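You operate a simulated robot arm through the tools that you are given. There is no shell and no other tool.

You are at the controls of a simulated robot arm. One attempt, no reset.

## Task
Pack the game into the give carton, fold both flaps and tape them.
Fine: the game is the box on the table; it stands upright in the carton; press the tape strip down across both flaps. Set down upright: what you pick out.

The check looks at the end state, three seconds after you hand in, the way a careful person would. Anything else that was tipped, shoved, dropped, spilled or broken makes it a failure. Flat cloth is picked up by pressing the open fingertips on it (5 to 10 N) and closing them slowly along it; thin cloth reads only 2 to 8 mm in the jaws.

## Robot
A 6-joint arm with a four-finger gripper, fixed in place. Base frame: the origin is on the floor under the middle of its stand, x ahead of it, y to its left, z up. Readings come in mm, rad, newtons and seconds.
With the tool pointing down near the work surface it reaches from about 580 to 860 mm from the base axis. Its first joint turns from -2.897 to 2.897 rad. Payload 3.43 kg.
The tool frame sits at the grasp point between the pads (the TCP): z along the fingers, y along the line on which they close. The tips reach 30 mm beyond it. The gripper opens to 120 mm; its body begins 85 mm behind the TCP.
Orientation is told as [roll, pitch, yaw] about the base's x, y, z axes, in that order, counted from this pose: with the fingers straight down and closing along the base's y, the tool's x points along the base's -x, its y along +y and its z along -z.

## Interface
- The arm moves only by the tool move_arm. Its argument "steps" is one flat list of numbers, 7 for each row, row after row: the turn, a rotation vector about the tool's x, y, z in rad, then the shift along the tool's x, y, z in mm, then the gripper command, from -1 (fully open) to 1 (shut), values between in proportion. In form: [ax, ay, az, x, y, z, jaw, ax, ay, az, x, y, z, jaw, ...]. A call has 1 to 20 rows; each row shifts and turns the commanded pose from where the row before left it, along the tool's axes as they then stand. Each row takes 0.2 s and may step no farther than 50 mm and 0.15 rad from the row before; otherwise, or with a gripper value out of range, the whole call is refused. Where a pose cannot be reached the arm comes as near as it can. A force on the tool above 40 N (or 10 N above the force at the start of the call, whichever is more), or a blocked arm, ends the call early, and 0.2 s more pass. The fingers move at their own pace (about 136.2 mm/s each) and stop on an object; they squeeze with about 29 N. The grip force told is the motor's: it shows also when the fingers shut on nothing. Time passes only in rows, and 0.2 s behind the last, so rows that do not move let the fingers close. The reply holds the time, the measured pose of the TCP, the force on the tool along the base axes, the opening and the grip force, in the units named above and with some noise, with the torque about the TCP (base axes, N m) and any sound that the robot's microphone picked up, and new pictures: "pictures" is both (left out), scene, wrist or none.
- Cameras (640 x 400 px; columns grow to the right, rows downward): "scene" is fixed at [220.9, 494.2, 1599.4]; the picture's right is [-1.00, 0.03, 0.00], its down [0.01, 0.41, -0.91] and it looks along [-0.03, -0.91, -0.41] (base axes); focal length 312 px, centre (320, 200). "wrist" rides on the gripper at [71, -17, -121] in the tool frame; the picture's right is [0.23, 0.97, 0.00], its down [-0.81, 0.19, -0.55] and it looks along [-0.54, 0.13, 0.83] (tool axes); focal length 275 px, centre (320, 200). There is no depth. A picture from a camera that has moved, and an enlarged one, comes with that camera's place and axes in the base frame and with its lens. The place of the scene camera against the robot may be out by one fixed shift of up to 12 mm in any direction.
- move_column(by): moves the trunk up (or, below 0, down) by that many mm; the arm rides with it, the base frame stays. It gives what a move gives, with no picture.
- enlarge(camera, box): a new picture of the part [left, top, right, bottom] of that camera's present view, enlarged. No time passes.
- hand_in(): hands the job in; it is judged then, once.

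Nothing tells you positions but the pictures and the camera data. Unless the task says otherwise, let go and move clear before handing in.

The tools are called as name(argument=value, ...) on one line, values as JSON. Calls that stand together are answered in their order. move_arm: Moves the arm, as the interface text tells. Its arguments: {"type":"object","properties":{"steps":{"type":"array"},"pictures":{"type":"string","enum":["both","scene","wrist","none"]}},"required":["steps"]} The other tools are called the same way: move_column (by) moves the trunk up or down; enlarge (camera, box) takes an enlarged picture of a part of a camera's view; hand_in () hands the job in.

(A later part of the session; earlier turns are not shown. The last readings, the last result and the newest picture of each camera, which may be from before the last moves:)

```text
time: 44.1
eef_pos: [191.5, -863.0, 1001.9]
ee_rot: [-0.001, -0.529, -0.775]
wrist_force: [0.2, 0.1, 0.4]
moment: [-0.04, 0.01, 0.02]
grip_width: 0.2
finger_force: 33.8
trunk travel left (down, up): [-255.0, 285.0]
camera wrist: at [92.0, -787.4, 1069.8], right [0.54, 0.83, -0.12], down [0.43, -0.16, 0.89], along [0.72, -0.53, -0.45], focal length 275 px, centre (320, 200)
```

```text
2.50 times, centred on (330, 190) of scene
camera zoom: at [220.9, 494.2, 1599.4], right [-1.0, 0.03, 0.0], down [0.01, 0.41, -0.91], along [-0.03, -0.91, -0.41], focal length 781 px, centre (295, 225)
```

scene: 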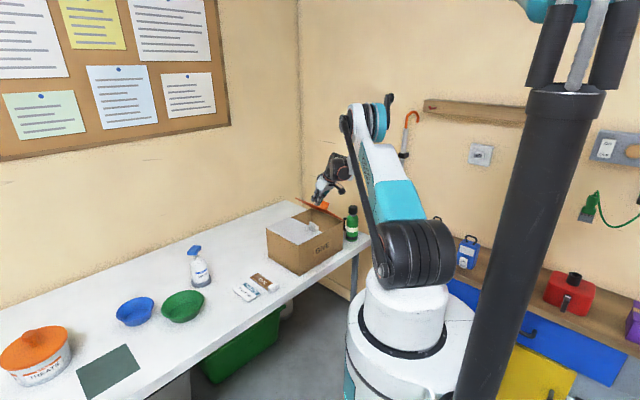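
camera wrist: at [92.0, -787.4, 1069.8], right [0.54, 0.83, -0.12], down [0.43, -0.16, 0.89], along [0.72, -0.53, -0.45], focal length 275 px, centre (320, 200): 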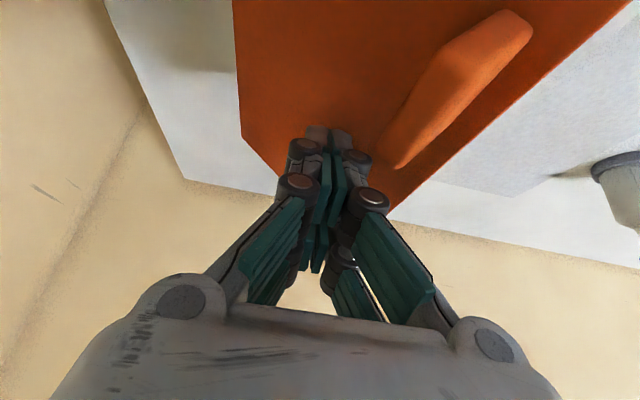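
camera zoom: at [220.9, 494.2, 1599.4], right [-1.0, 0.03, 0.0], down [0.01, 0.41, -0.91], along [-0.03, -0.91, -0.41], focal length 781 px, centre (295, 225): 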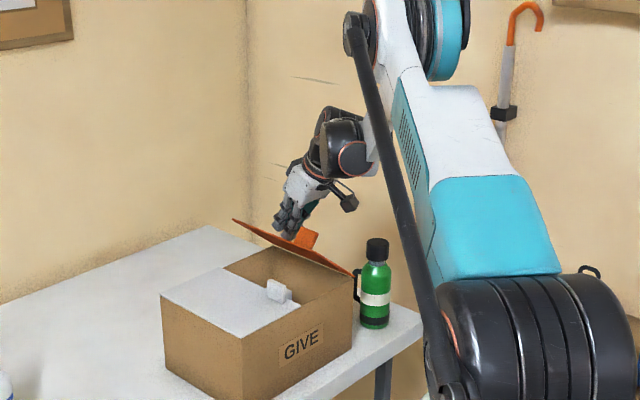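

move_arm(steps=[0, 0, 0, 7.6, 10.5, 12.9, 1, 0, 0, 0, 8.4, 7.8, 14.3, 1, 0, 0, 0, 7, 4, 12, 1], pictures="both")

enlarge(camera="scene", box=[260, 110, 400, 270])

```text
time: 44.9
eef_pos: [207.6, -845.4, 956.7]
ee_rot: [0.0, -0.531, -0.775]
wrist_force: [-0.1, -0.9, -0.6]
moment: [0.0, 0.0, 0.03]
grip_width: 0.0
finger_force: 33.6
trunk travel left (down, up): [-255.0, 285.0]
camera wrist: at [107.7, -771.2, 1025.9], right [0.54, 0.83, -0.12], down [0.43, -0.16, 0.89], along [0.72, -0.53, -0.45], focal length 275 px, centre (320, 200)
```

scene: 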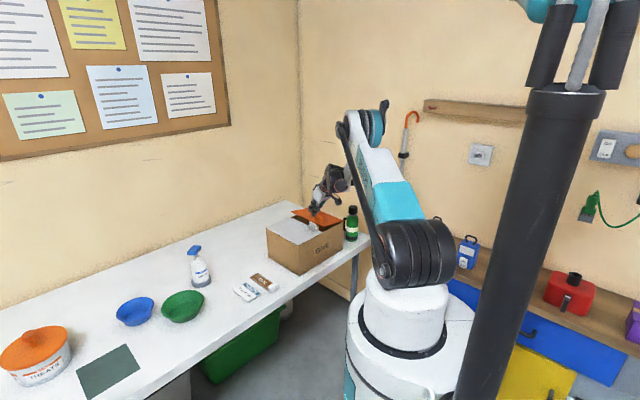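
wrist: 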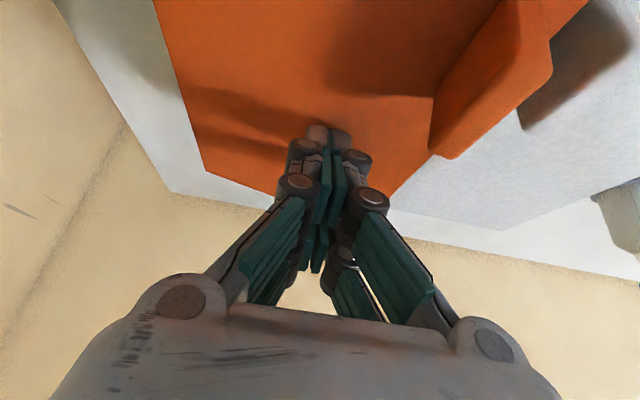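

```text
2.50 times, centred on (330, 190) of scene
camera zoom: at [220.9, 494.2, 1599.4], right [-1.0, 0.03, 0.0], down [0.01, 0.41, -0.91], along [-0.03, -0.91, -0.41], focal length 781 px, centre (295, 225)
```

zoom: 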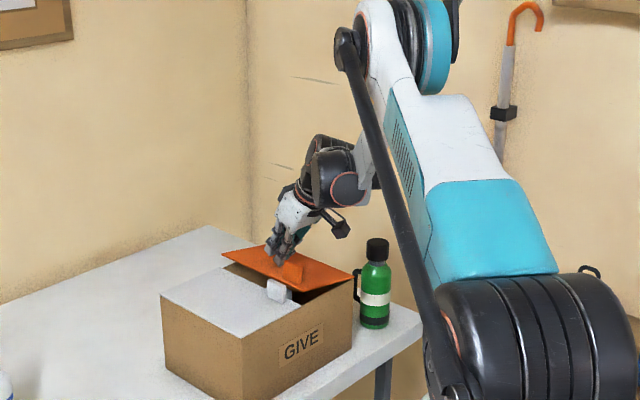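

move_arm(steps=[0, 0, 0, 3, 2, 5.2, 1, 0, 0, 0, 3, 1, 5.2, 1, 0, 0, 0, 1.5, 0, 2.6, 1], pictures="none")

enlarge(camera="scene", box=[260, 150, 380, 280])

```text
time: 45.7
eef_pos: [209.3, -843.2, 943.0]
ee_rot: [0.001, -0.53, -0.775]
wrist_force: [-0.2, 0.9, -0.6]
moment: [-0.01, 0.0, -0.04]
grip_width: 0.1
finger_force: 33.8
trunk travel left (down, up): [-255.0, 285.0]
```

```text
3.08 times, centred on (320, 215) of scene
camera zoom: at [220.9, 494.2, 1599.4], right [-1.0, 0.03, 0.0], down [0.01, 0.41, -0.91], along [-0.03, -0.91, -0.41], focal length 961 px, centre (320, 154)
```

zoom: 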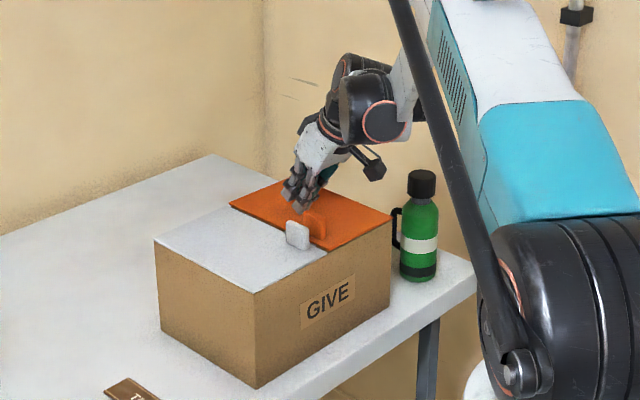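

move_arm(steps=[0, 0, 0, 1, 0, 1.7, 1, 0, 0, 0, 1, 0, 1.7, 1, 0, 0, 0, 0.5, 0, 0.9, 1], pictures="none")

```text
time: 46.5
eef_pos: [209.9, -843.5, 939.9]
ee_rot: [-0.003, -0.533, -0.773]
wrist_force: [0.3, -4.6, 11.4]
moment: [-0.11, 0.04, 0.01]
grip_width: 6.0
finger_force: 33.3
trunk travel left (down, up): [-255.0, 285.0]
```

The orange flap is also down (about 11 N at the same height as the white one). I'll back away upward and look.

move_arm(steps=[0, 0, 0, -2.5, 0, -4.3, 1, 0, 0, 0, -10, 0, -17.2, 1, 0, 0, 0, -20, 0, -34.5, 1, 0, 0, 0, -20, 0, -34.5, 1, 0, 0, 0, -20, 0, -34.5, 1, 0, 0.133, 0, 0, 0, 0, 1, 0, 0.133, 0, 0, 0, 0, 1, 0, 0.133, 0, 0, 0, 0, 1, 0, 0.132, 0, 0, 0, 0, 1], pictures="both")

enlarge(camera="scene", box=[250, 150, 380, 290])

enlarge(camera="wrist", box=[60, 0, 460, 260])

```text
time: 48.5
eef_pos: [210.7, -843.9, 1080.0]
ee_rot: [-0.001, 0.005, -0.776]
wrist_force: [-0.6, 0.1, -0.4]
moment: [0.0, 0.04, 0.01]
grip_width: 0.1
finger_force: 33.7
trunk travel left (down, up): [-255.0, 285.0]
camera wrist: at [146.9, -805.8, 1202.3], right [0.52, 0.86, 0.0], down [0.71, -0.43, 0.55], along [0.47, -0.28, -0.84], focal length 275 px, centre (320, 200)
```

scene: 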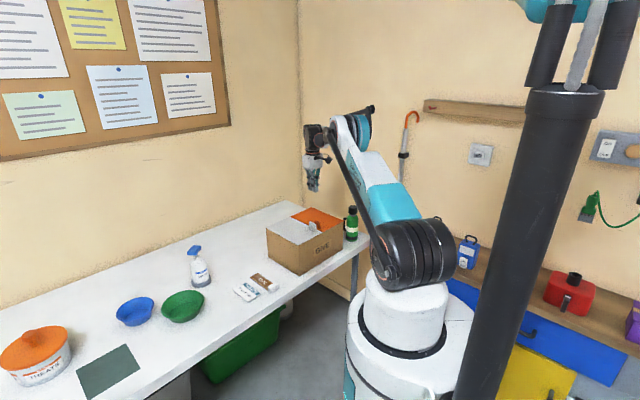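
wrist: 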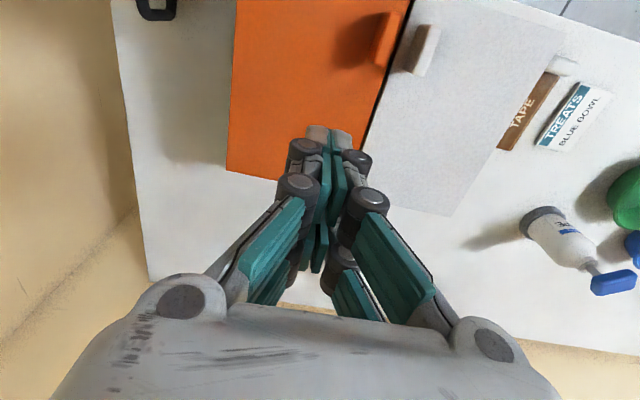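

```text
2.86 times, centred on (315, 220) of scene
camera zoom: at [220.9, 494.2, 1599.4], right [-1.0, 0.03, 0.0], down [0.01, 0.41, -0.91], along [-0.03, -0.91, -0.41], focal length 892 px, centre (334, 143)
```

zoom: 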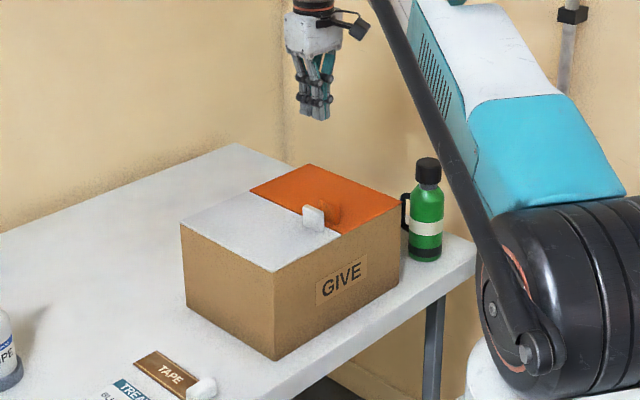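

```text
1.54 times, centred on (260, 130) of wrist
camera zoom: at [146.9, -805.8, 1202.3], right [0.52, 0.86, 0.0], down [0.71, -0.43, 0.55], along [0.47, -0.28, -0.84], focal length 424 px, centre (412, 308)
```

zoom: 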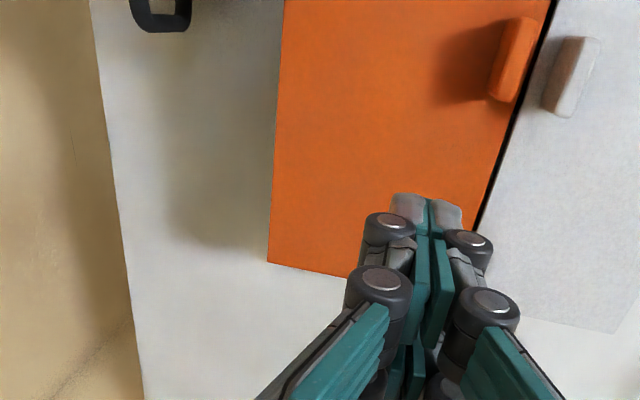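

Both flaps are flat and meet at a seam at u≈-395. The two grip blocks stand up at v≈650–696, so the tape has to cross the seam behind them. Next I'll open the fingers partway and go over the tape.

move_arm(steps=[0, 0, 0, 12.3, 42.3, 0, 0.15, 0, 0, 0, 12.3, 42.3, 0, 0.15, 0, 0, 0, 12.3, 42.3, 0, 0.15, 0, 0, 0, 12.3, 42.3, 0, 0.15, 0, 0, 0, 12.3, 42.3, 0, 0.15, 0, 0, 0, 12.3, 42.3, 0, 0.15, 0, 0, 0, 12.3, 42.3, 0, 0.15, 0, 0, 0, 12.3, 42.3, 0, 0.15, 0, 0, -0.143, 0, 0, 0, 0.15, 0, 0, -0.143, 0, 0, 0, 0.15, 0, 0, -0.143, 0, 0, 0, 0.15, 0, 0, -0.143, 0, 0, 0, 0.15, 0, 0, -0.143, 0, 0, 0, 0.15, 0, 0, -0.143, 0, 0, 0, 0.15, 0, 0, -0.143, 0, 0, 0, 0.15, 0, 0, -0.143, 0, 0, 0, 0.15, 0, 0, -0.143, 0, 0, 0, 0.15, 0, 0, -0.143, 0, 0, 0, 0.15, 0, 0, -0.143, 0, 0, 0, 0.15], pictures="both")

enlarge(camera="wrist", box=[160, 0, 480, 200])

enlarge(camera="scene", box=[210, 230, 350, 320])

```text
time: 52.5
eef_pos: [376.1, -532.4, 1081.3]
ee_rot: [0.004, 0.0, 0.799]
wrist_force: [-0.4, 0.0, -0.2]
moment: [0.0, 0.02, -0.02]
grip_width: 50.7
finger_force: 0.0
trunk travel left (down, up): [-255.0, 285.0]
camera wrist: at [338.2, -595.5, 1202.3], right [-0.86, 0.51, 0.0], down [0.43, 0.71, 0.55], along [0.28, 0.48, -0.83], focal length 275 px, centre (320, 200)
```

scene: 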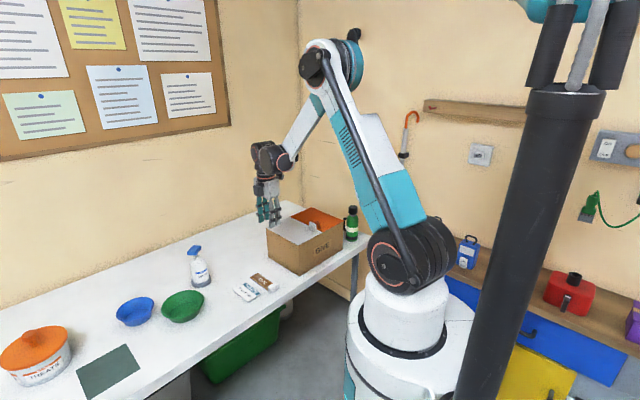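
wrist: 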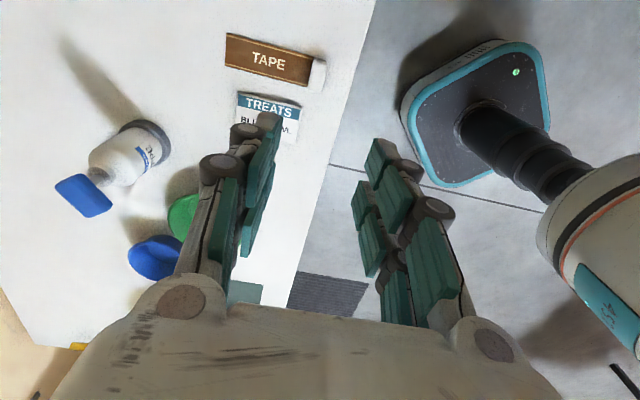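

```text
2.00 times, centred on (320, 100) of wrist
camera zoom: at [338.2, -595.5, 1202.3], right [-0.86, 0.51, 0.0], down [0.43, 0.71, 0.55], along [0.28, 0.48, -0.83], focal length 551 px, centre (320, 400)
```

zoom: 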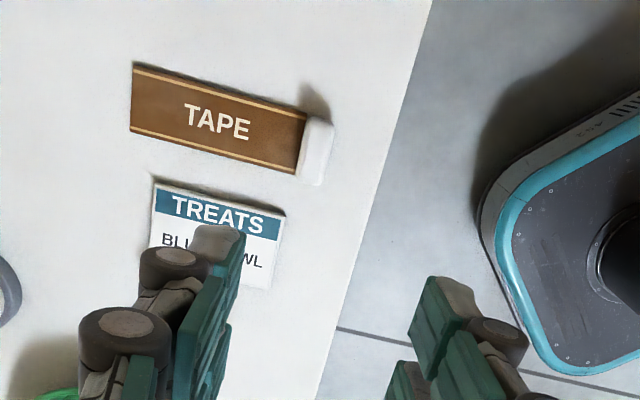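

```text
4.44 times, centred on (280, 275) of scene
camera zoom: at [220.9, 494.2, 1599.4], right [-1.0, 0.03, 0.0], down [0.01, 0.41, -0.91], along [-0.03, -0.91, -0.41], focal length 1388 px, centre (498, -133)
```

zoom: 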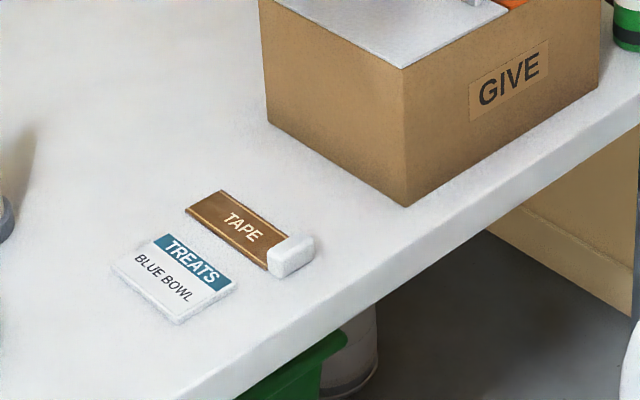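

move_arm(steps=[0, 0, 0, 0, -4, 45, 0.15, 0, 0, 0, 0, 0, 45, 0.15, 0, 0, 0, 0, 0, 45, 0.15, 0, 0, 0, 0, 0, 45, 0.15], pictures="both")

enlarge(camera="wrist", box=[200, 40, 440, 190])

```text
time: 53.5
eef_pos: [378.1, -534.6, 900.6]
ee_rot: [0.003, 0.001, 0.798]
wrist_force: [1.0, 0.2, -0.7]
moment: [-0.01, 0.03, 0.04]
grip_width: 50.8
finger_force: 0.0
trunk travel left (down, up): [-255.0, 285.0]
camera wrist: at [340.0, -597.9, 1021.5], right [-0.86, 0.51, 0.0], down [0.43, 0.71, 0.55], along [0.28, 0.47, -0.83], focal length 275 px, centre (320, 200)
```

scene: 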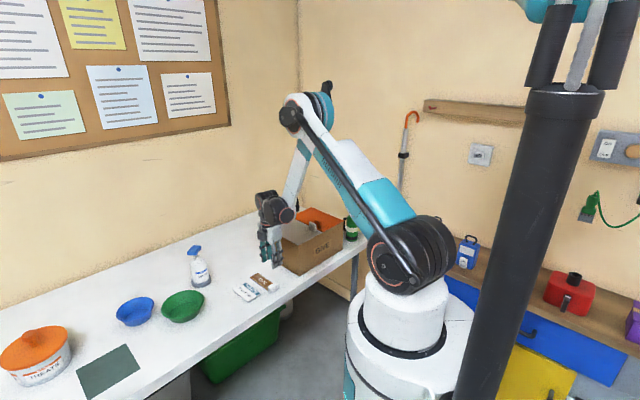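
wrist: 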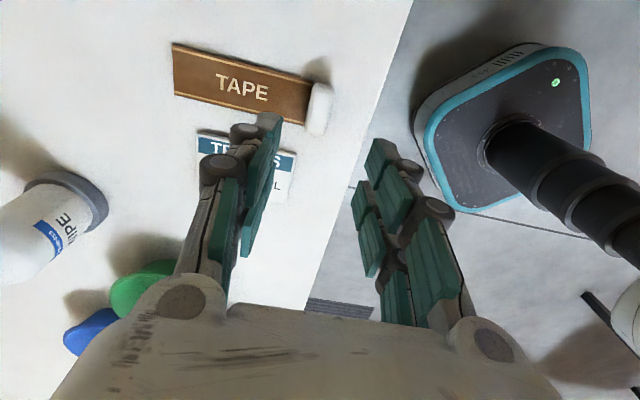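

```text
2.67 times, centred on (320, 115) of wrist
camera zoom: at [340.0, -597.9, 1021.5], right [-0.86, 0.51, 0.0], down [0.43, 0.71, 0.55], along [0.28, 0.47, -0.83], focal length 734 px, centre (320, 427)
```

zoom: 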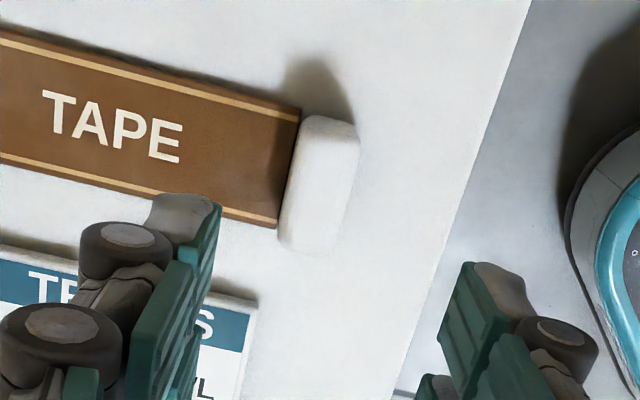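

The tab at the tape's end is about 19×44 mm and centred under the gripper, and the strip runs along the closing direction. I'll lower further and look closely before gripping.

move_arm(steps=[0, 0, 0, 0, 0, 40, 0.3, 0, 0, 0, 0, 0, 40, 0.3, 0, 0, 0, 0, 0, 5, 0.3], pictures="both")

enlarge(camera="wrist", box=[200, 60, 440, 260])

enlarge(camera="scene", box=[220, 210, 320, 310])

```text
time: 54.3
eef_pos: [377.3, -535.1, 816.9]
ee_rot: [0.001, 0.0, 0.797]
wrist_force: [-0.8, -0.5, -1.6]
moment: [-0.03, 0.02, 0.02]
grip_width: 42.3
finger_force: 0.0
trunk travel left (down, up): [-255.0, 285.0]
camera wrist: at [339.7, -597.5, 937.8], right [-0.86, 0.52, 0.0], down [0.43, 0.71, 0.55], along [0.28, 0.47, -0.83], focal length 275 px, centre (320, 200)
```

scene: 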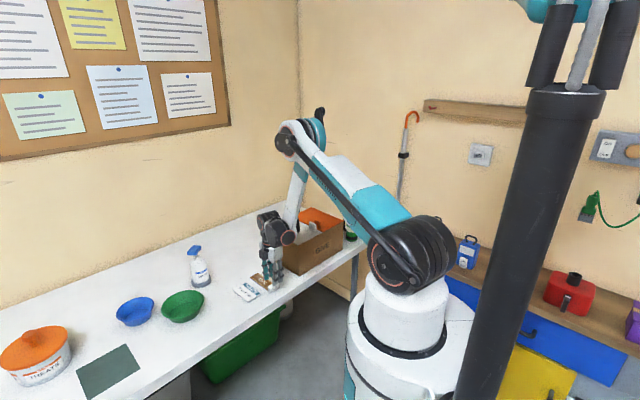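
wrist: 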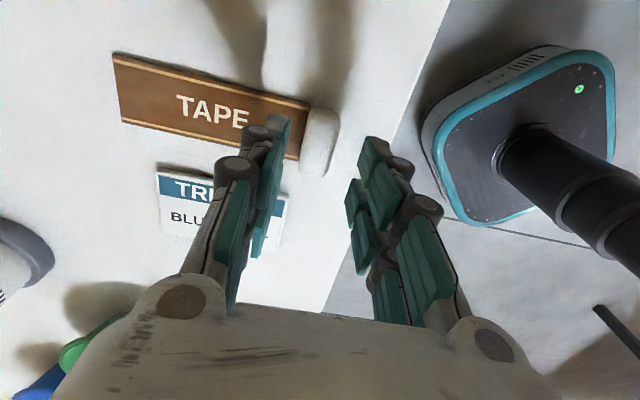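

```text
2.00 times, centred on (320, 160) of wrist
camera zoom: at [339.7, -597.5, 937.8], right [-0.86, 0.52, 0.0], down [0.43, 0.71, 0.55], along [0.28, 0.47, -0.83], focal length 551 px, centre (320, 280)
```

zoom: 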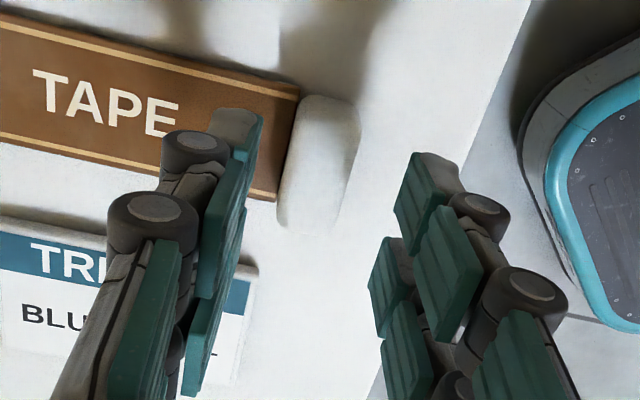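

```text
4.00 times, centred on (270, 260) of scene
camera zoom: at [220.9, 494.2, 1599.4], right [-1.0, 0.03, 0.0], down [0.01, 0.41, -0.91], along [-0.03, -0.91, -0.41], focal length 1249 px, centre (520, -40)
```

zoom: 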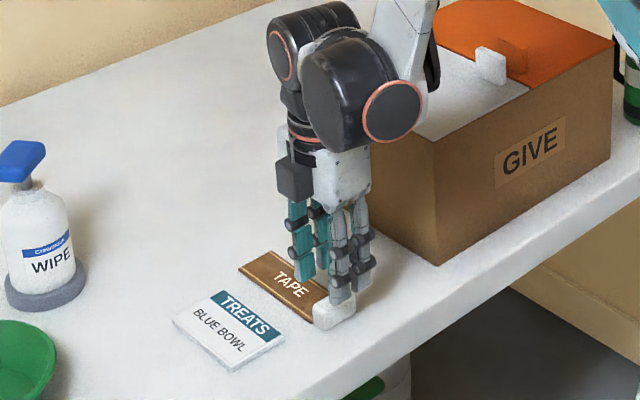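

move_arm(steps=[0, 0, 0, 0, 0, 15, 0.3, 0, 0, 0, 0, 0, 11, 0.3, 0, 0, 0, 0, 0, 5, 0.3], pictures="both")

enlarge(camera="wrist", box=[200, 60, 440, 260])

enlarge(camera="scene", box=[230, 220, 310, 300])

```text
time: 55.1
eef_pos: [377.4, -534.6, 785.0]
ee_rot: [0.0, 0.001, 0.797]
wrist_force: [0.1, 0.3, -0.6]
moment: [0.01, 0.02, -0.01]
grip_width: 42.3
finger_force: 0.1
trunk travel left (down, up): [-255.0, 285.0]
camera wrist: at [340.1, -597.4, 906.5], right [-0.86, 0.52, 0.0], down [0.43, 0.71, 0.55], along [0.28, 0.47, -0.83], focal length 275 px, centre (320, 200)
```

scene: 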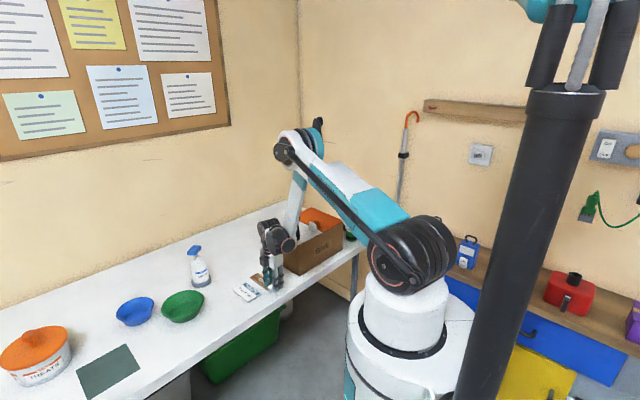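
wrist: 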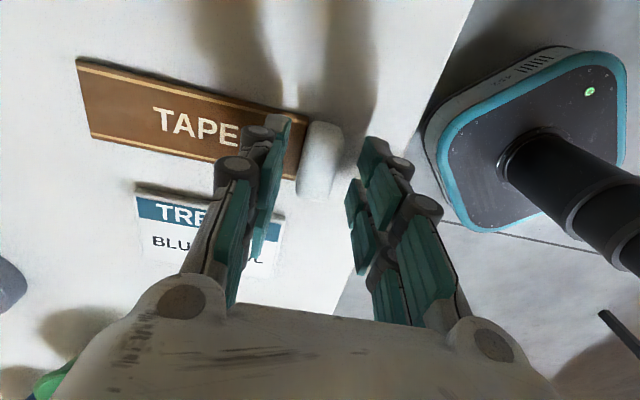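

```text
2.00 times, centred on (320, 160) of wrist
camera zoom: at [340.1, -597.4, 906.5], right [-0.86, 0.52, 0.0], down [0.43, 0.71, 0.55], along [0.28, 0.47, -0.83], focal length 551 px, centre (320, 280)
```

zoom: 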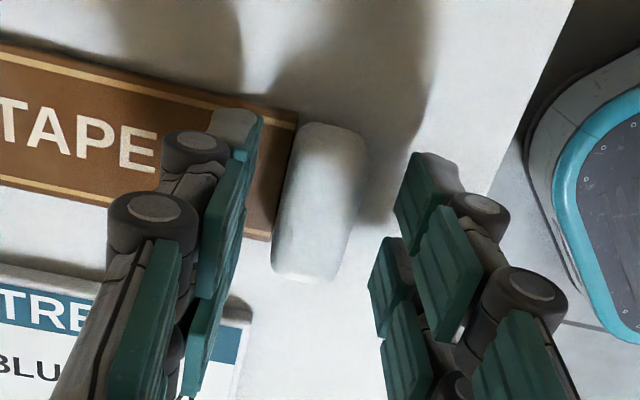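

```text
5.00 times, centred on (270, 260) of scene
camera zoom: at [220.9, 494.2, 1599.4], right [-1.0, 0.03, 0.0], down [0.01, 0.41, -0.91], along [-0.03, -0.91, -0.41], focal length 1562 px, centre (570, -100)
```

zoom: 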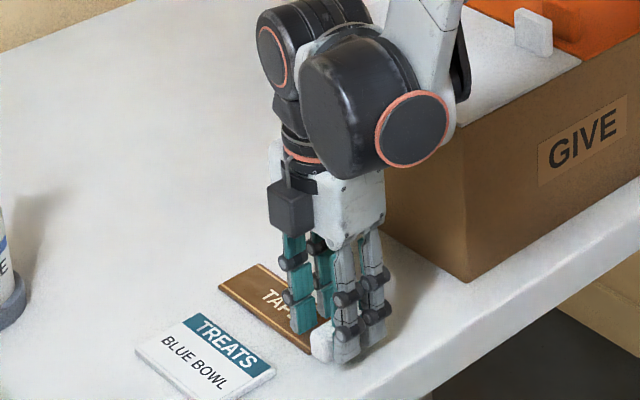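

move_arm(steps=[0, 0, 0, 0, 0, 3, 0.3, 0, 0, 0, 0, 0, 2, 0.3], pictures="none")

```text
time: 55.7
eef_pos: [378.8, -535.0, 779.6]
ee_rot: [0.003, -0.002, 0.798]
wrist_force: [-0.2, 0.4, -0.9]
moment: [0.01, 0.03, -0.02]
grip_width: 41.9
finger_force: 0.1
trunk travel left (down, up): [-255.0, 285.0]
```

move_arm(steps=[0, 0, 0, 0, 0, 2, 0.3, 0, 0, 0, 0, 0, 0, 0.45, 0, 0, 0, 0, 0, 0, 0.6, 0, 0, 0, 0, 0, 0, 0.75, 0, 0, 0, 0, 0, 0, 0.9, 0, 0, 0, 0, 0, 0, 1], pictures="both")

enlarge(camera="wrist", box=[200, 60, 440, 260])

enlarge(camera="scene", box=[230, 220, 310, 300])

```text
time: 57.1
eef_pos: [378.5, -536.4, 778.6]
ee_rot: [0.001, -0.001, 0.798]
wrist_force: [-0.2, 0.8, 0.4]
moment: [-0.01, 0.0, 0.01]
grip_width: 21.1
finger_force: 29.1
trunk travel left (down, up): [-255.0, 285.0]
camera wrist: at [341.0, -597.9, 899.6], right [-0.86, 0.52, 0.0], down [0.43, 0.71, 0.55], along [0.28, 0.47, -0.83], focal length 275 px, centre (320, 200)
```

scene: 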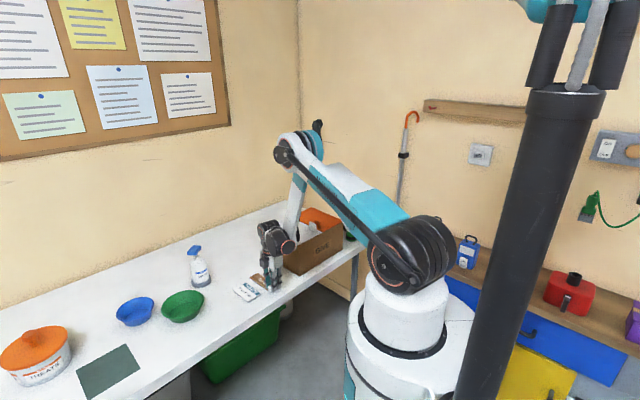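
wrist: 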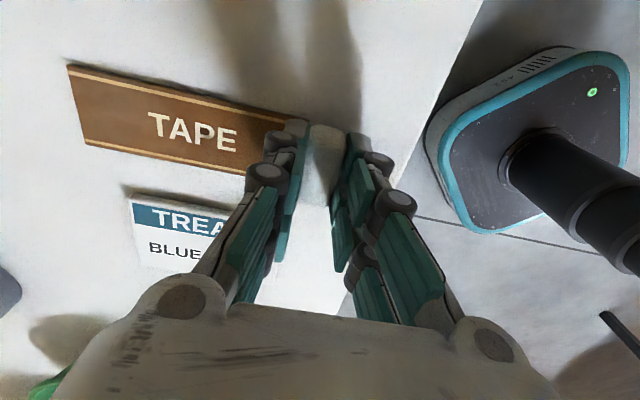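

```text
2.00 times, centred on (320, 160) of wrist
camera zoom: at [341.0, -597.9, 899.6], right [-0.86, 0.52, 0.0], down [0.43, 0.71, 0.55], along [0.28, 0.47, -0.83], focal length 551 px, centre (320, 280)
```

zoom: 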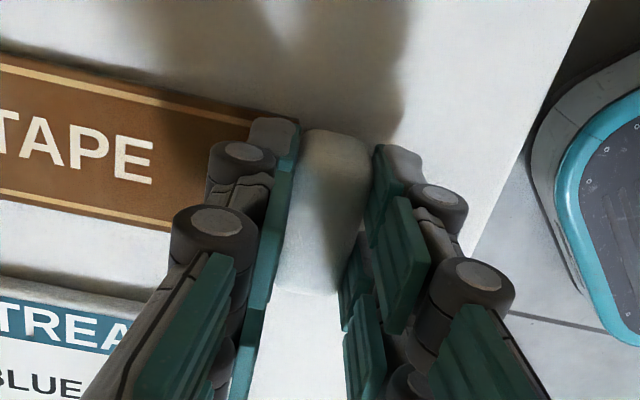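

```text
5.00 times, centred on (270, 260) of scene
camera zoom: at [220.9, 494.2, 1599.4], right [-1.0, 0.03, 0.0], down [0.01, 0.41, -0.91], along [-0.03, -0.91, -0.41], focal length 1562 px, centre (570, -100)
```

zoom: 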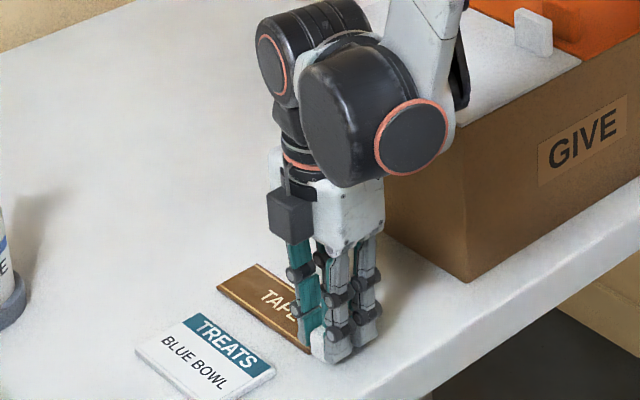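

The tab is gripped (21 mm, 29 N). I'll lift slightly and check that the strip comes along level.

move_arm(steps=[0, 0, 0, 0, 0, -6, 1, 0, 0, 0, 0, 0, -12, 1, 0, 0, 0, 0, 0, -20, 1, 0, 0, 0, 0, 0, 0, 1], pictures="both")

enlarge(camera="wrist", box=[40, 40, 400, 260])

enlarge(camera="scene", box=[230, 220, 310, 300])

```text
time: 58.1
eef_pos: [377.8, -534.7, 818.0]
ee_rot: [0.001, 0.001, 0.797]
wrist_force: [0.7, 1.0, 0.8]
moment: [0.01, 0.05, 0.0]
grip_width: 21.0
finger_force: 28.5
trunk travel left (down, up): [-255.0, 285.0]
camera wrist: at [340.8, -597.9, 938.4], right [-0.86, 0.52, 0.0], down [0.43, 0.71, 0.55], along [0.28, 0.47, -0.83], focal length 275 px, centre (320, 200)
```

scene: 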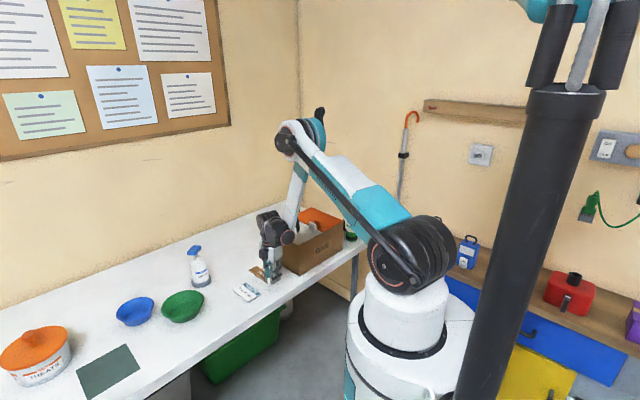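
wrist: 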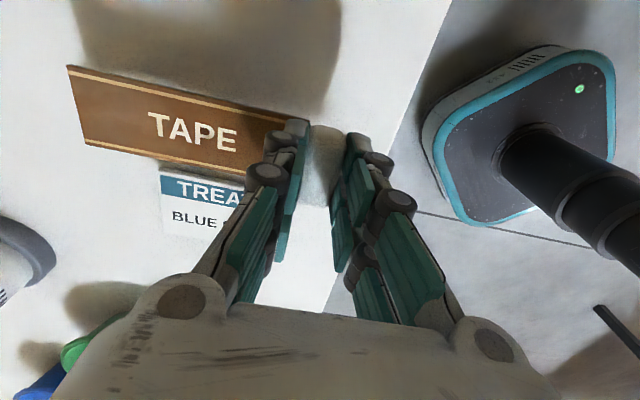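

```text
1.78 times, centred on (220, 150) of wrist
camera zoom: at [340.8, -597.9, 938.4], right [-0.86, 0.52, 0.0], down [0.43, 0.71, 0.55], along [0.28, 0.47, -0.83], focal length 489 px, centre (498, 289)
```

zoom: 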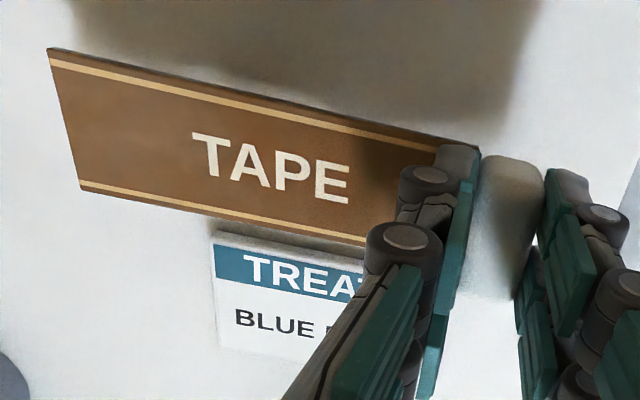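

```text
5.00 times, centred on (270, 260) of scene
camera zoom: at [220.9, 494.2, 1599.4], right [-1.0, 0.03, 0.0], down [0.01, 0.41, -0.91], along [-0.03, -0.91, -0.41], focal length 1562 px, centre (570, -100)
```

zoom: 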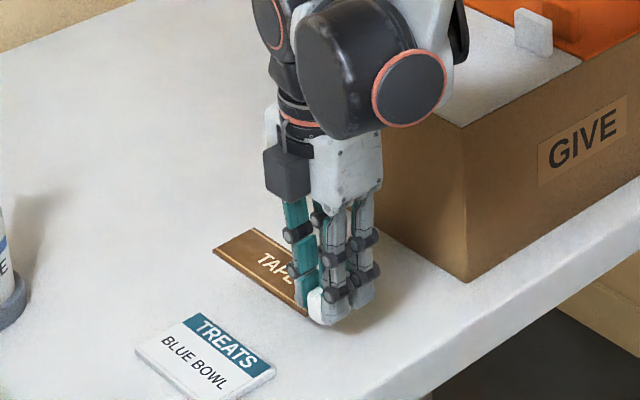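

The strip is held level: it runs from 13 to 140 mm from the TCP, 36 mm below it. I'll lift above the carton height and turn 90° so it will cross the seam.

move_arm(steps=[0, 0, 0, 0, 0, -40, 1, 0, 0, 0, 0, 0, -48, 1, 0, 0, 0, 0, 0, -48, 1, 0, 0, 0, 0, 0, -48, 1, 0, 0, 0.143, 0, 0, 0, 1, 0, 0, 0.143, 0, 0, 0, 1, 0, 0, 0.143, 0, 0, 0, 1, 0, 0, 0.143, 0, 0, 0, 1, 0, 0, 0.143, 0, 0, 0, 1, 0, 0, 0.143, 0, 0, 0, 1, 0, 0, 0.143, 0, 0, 0, 1, 0, 0, 0.143, 0, 0, 0, 1, 0, 0, 0.143, 0, 0, 0, 1, 0, 0, 0.143, 0, 0, 0, 1, 0, 0, 0.141, 0, 0, 0, 1], pictures="both")

enlarge(camera="scene", box=[220, 140, 380, 290])

```text
time: 61.3
eef_pos: [378.4, -534.6, 1001.0]
ee_rot: [-0.001, 0.002, -0.775]
wrist_force: [-0.2, 0.2, -0.7]
moment: [0.01, 0.0, -0.02]
grip_width: 20.8
finger_force: 28.7
trunk travel left (down, up): [-255.0, 285.0]
camera wrist: at [315.7, -497.4, 1122.0], right [0.52, 0.86, 0.0], down [0.71, -0.43, 0.55], along [0.47, -0.29, -0.83], focal length 275 px, centre (320, 200)
```

scene: 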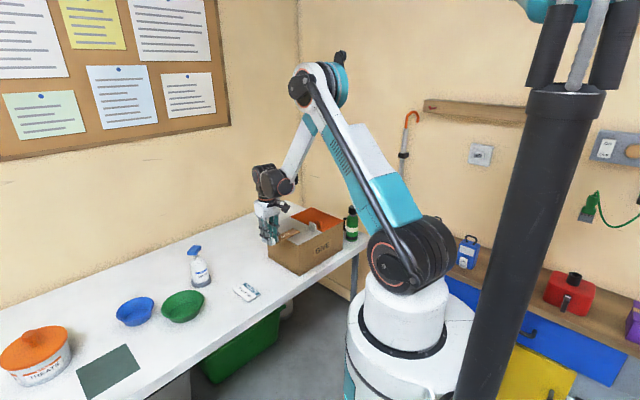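
wrist: 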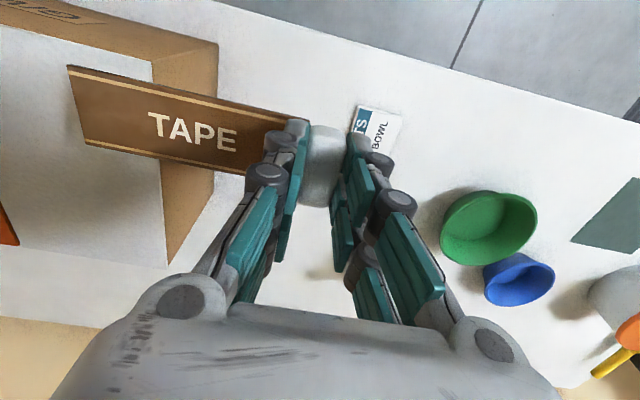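

```text
2.67 times, centred on (300, 215) of scene
camera zoom: at [220.9, 494.2, 1599.4], right [-1.0, 0.03, 0.0], down [0.01, 0.41, -0.91], along [-0.03, -0.91, -0.41], focal length 833 px, centre (373, 160)
```

zoom: 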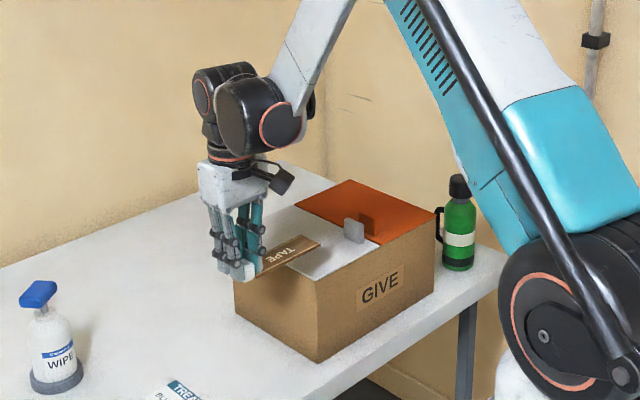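

move_arm(steps=[0, 0, 0, -19.5, -40.4, -6, 1, 0, 0, 0, -19.5, -40.4, -6, 1, 0, 0, 0, -19.5, -40.4, -6, 1, 0, 0, 0, -19.5, -40.4, 0, 1, 0, 0, 0, -19.6, -40.4, 0, 1, 0, 0, 0, 0, 0, 0, 1], pictures="both")

enlarge(camera="wrist", box=[40, 0, 440, 260])

enlarge(camera="scene", box=[240, 140, 380, 280])

```text
time: 62.7
eef_pos: [308.6, -747.8, 1017.8]
ee_rot: [0.0, 0.002, -0.774]
wrist_force: [-0.1, -0.5, 0.1]
moment: [-0.01, 0.0, -0.03]
grip_width: 21.1
finger_force: 29.4
trunk travel left (down, up): [-255.0, 285.0]
camera wrist: at [243.8, -709.6, 1138.8], right [0.51, 0.86, 0.0], down [0.72, -0.43, 0.55], along [0.47, -0.28, -0.83], focal length 275 px, centre (320, 200)
```

scene: 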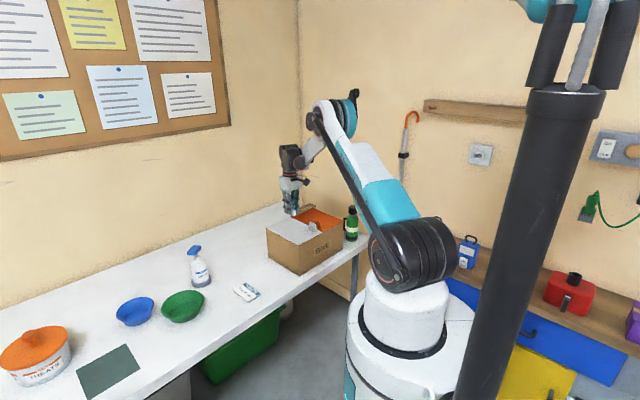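
wrist: 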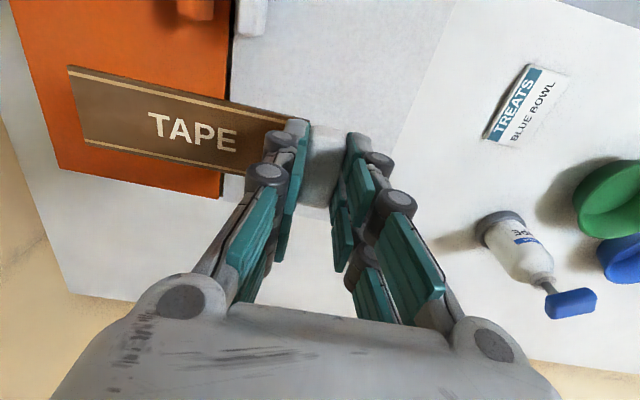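

```text
1.54 times, centred on (240, 130) of wrist
camera zoom: at [243.8, -709.6, 1138.8], right [0.51, 0.86, 0.0], down [0.72, -0.43, 0.55], along [0.47, -0.28, -0.83], focal length 424 px, centre (443, 308)
```

zoom: 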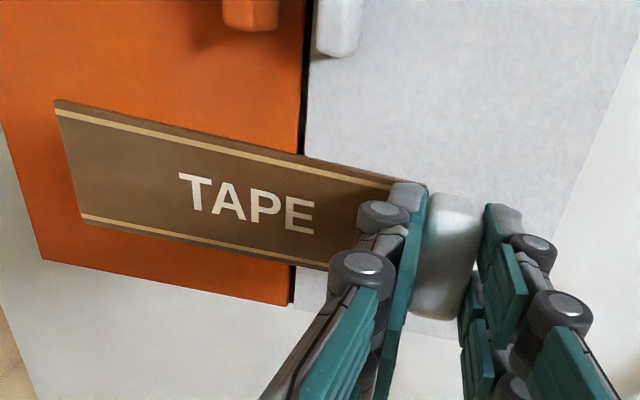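

```text
2.86 times, centred on (310, 210) of scene
camera zoom: at [220.9, 494.2, 1599.4], right [-1.0, 0.03, 0.0], down [0.01, 0.41, -0.91], along [-0.03, -0.91, -0.41], focal length 892 px, centre (349, 171)
```

zoom: 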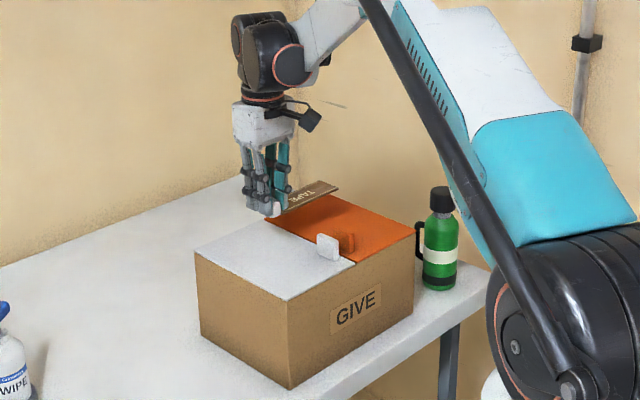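

The strip is centred over the seam and clear of the grip blocks. I'll lower it onto the flaps.

move_arm(steps=[0, 0, 0, 0, 0, 30, 1, 0, 0, 0, 0, 0, 28, 1, 0, 0, 0, 0, 0, 10, 1, 0, 0, 0, 0, 0, 3, 1], pictures="both")

enlarge(camera="scene", box=[250, 180, 350, 270])

```text
time: 63.7
eef_pos: [308.7, -746.8, 947.0]
ee_rot: [0.0, 0.001, -0.773]
wrist_force: [0.7, 0.1, -0.9]
moment: [0.01, 0.05, -0.05]
grip_width: 20.9
finger_force: 28.8
trunk travel left (down, up): [-255.0, 285.0]
camera wrist: at [244.0, -708.5, 1068.6], right [0.51, 0.86, 0.0], down [0.71, -0.43, 0.55], along [0.47, -0.28, -0.83], focal length 275 px, centre (320, 200)
```

scene: 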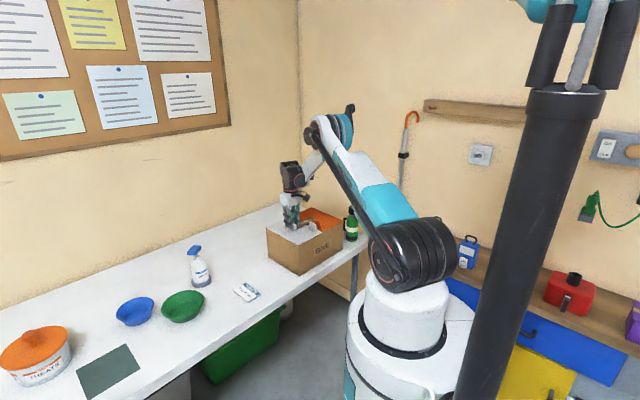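
wrist: 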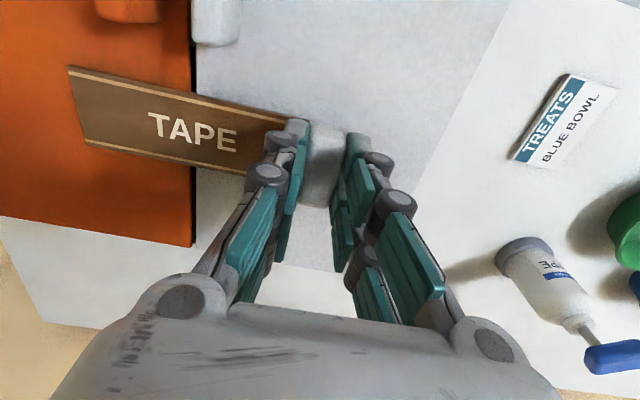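

```text
4.44 times, centred on (300, 225) of scene
camera zoom: at [220.9, 494.2, 1599.4], right [-1.0, 0.03, 0.0], down [0.01, 0.41, -0.91], along [-0.03, -0.91, -0.41], focal length 1388 px, centre (409, 89)
```

zoom: 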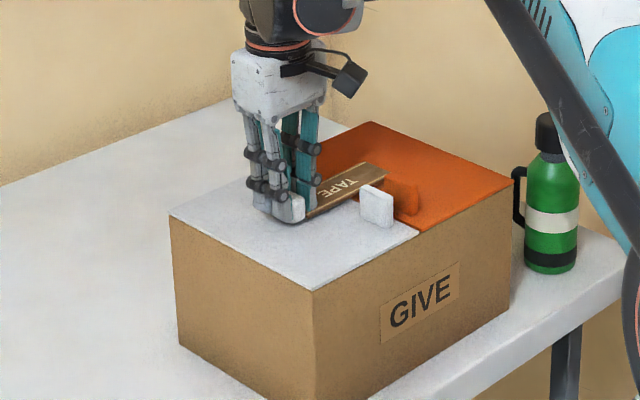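

move_arm(steps=[0, 0, 0, 0, -3, 3, 1, 0, 0, 0, 0, 0, 2, 1, 0, 0, 0, 0, 0, 1.5, 1], pictures="none")

```text
time: 64.5
eef_pos: [304.9, -750.8, 943.9]
ee_rot: [-0.002, 0.002, -0.772]
wrist_force: [2.2, -1.5, 16.1]
moment: [-0.1, -0.01, 0.07]
grip_width: 20.7
finger_force: 28.5
trunk travel left (down, up): [-255.0, 285.0]
```

enlarge(camera="scene", box=[250, 180, 350, 270])

enlarge(camera="wrist", box=[40, 0, 440, 260])

```text
4.44 times, centred on (300, 225) of scene
camera zoom: at [220.9, 494.2, 1599.4], right [-1.0, 0.03, 0.0], down [0.01, 0.41, -0.91], along [-0.03, -0.91, -0.41], focal length 1388 px, centre (409, 89)
```

zoom: 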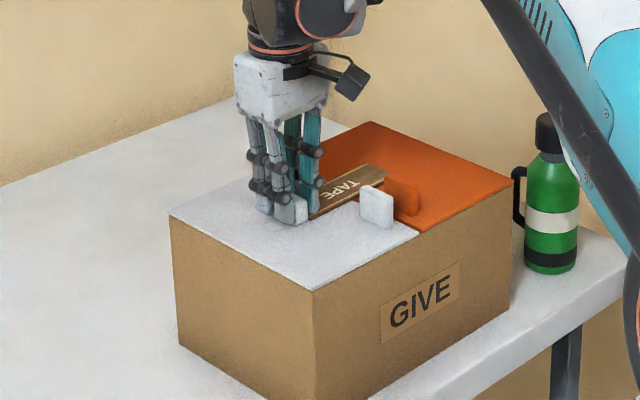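

```text
1.54 times, centred on (240, 130) of wrist
camera zoom: at [241.7, -711.9, 1063.9], right [0.51, 0.86, 0.0], down [0.71, -0.43, 0.55], along [0.47, -0.28, -0.83], focal length 424 px, centre (443, 308)
```

zoom: 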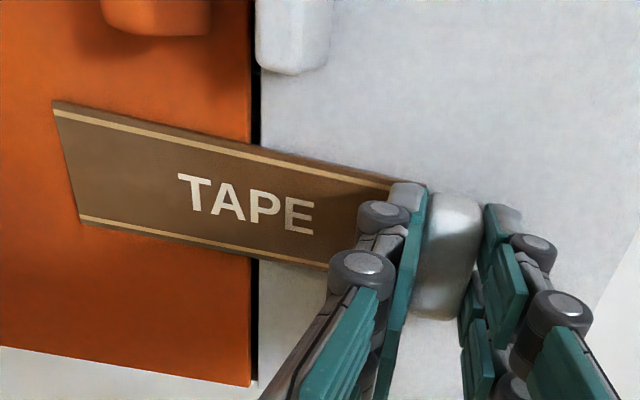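

The strip lies flat across both flaps. I'll ease the pressure and open the fingers gently.

move_arm(steps=[0, 0, 0, 0, 0, -2.5, 1, 0, 0, 0, 0, 0, 0, 0.63, 0, 0, 0, 0, 0, 0, 0.55, 0, 0, 0, 0, 0, 0, 0.45, 0, 0, 0, 0, 0, 0, 0.35, 0, 0, 0, 0, 0, 0, 0.35], pictures="both")

enlarge(camera="wrist", box=[40, 0, 440, 260])

```text
time: 65.9
eef_pos: [305.3, -750.6, 943.0]
ee_rot: [0.0, 0.001, -0.772]
wrist_force: [1.0, 0.3, 0.7]
moment: [0.01, 0.0, 0.01]
grip_width: 39.1
finger_force: 0.1
trunk travel left (down, up): [-255.0, 285.0]
camera wrist: at [241.9, -712.9, 1064.4], right [0.51, 0.86, 0.0], down [0.71, -0.43, 0.55], along [0.47, -0.28, -0.83], focal length 275 px, centre (320, 200)
```

scene: 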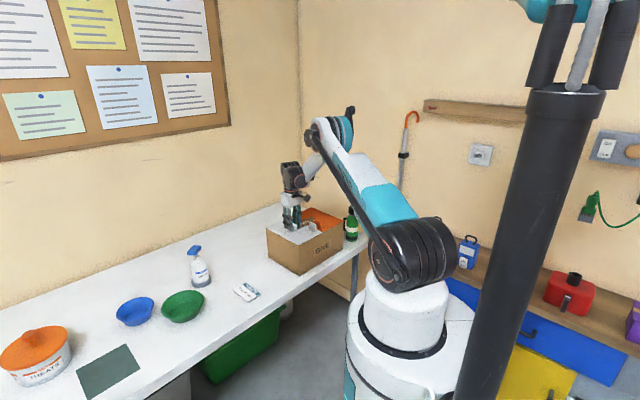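
wrist: 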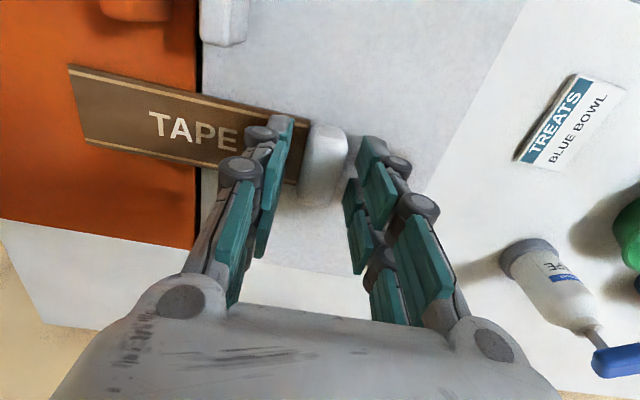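

```text
1.54 times, centred on (240, 130) of wrist
camera zoom: at [241.9, -712.9, 1064.4], right [0.51, 0.86, 0.0], down [0.71, -0.43, 0.55], along [0.47, -0.28, -0.83], focal length 424 px, centre (443, 308)
```

zoom: 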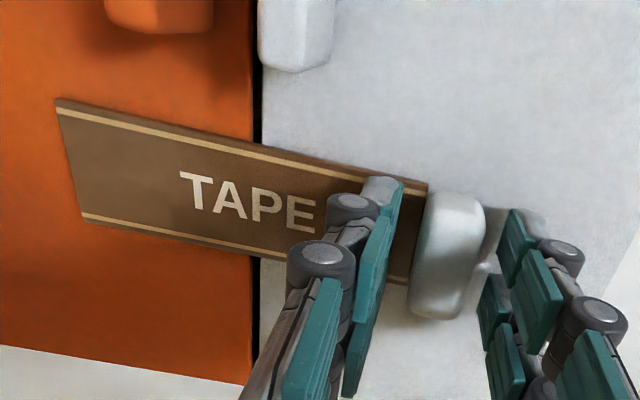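

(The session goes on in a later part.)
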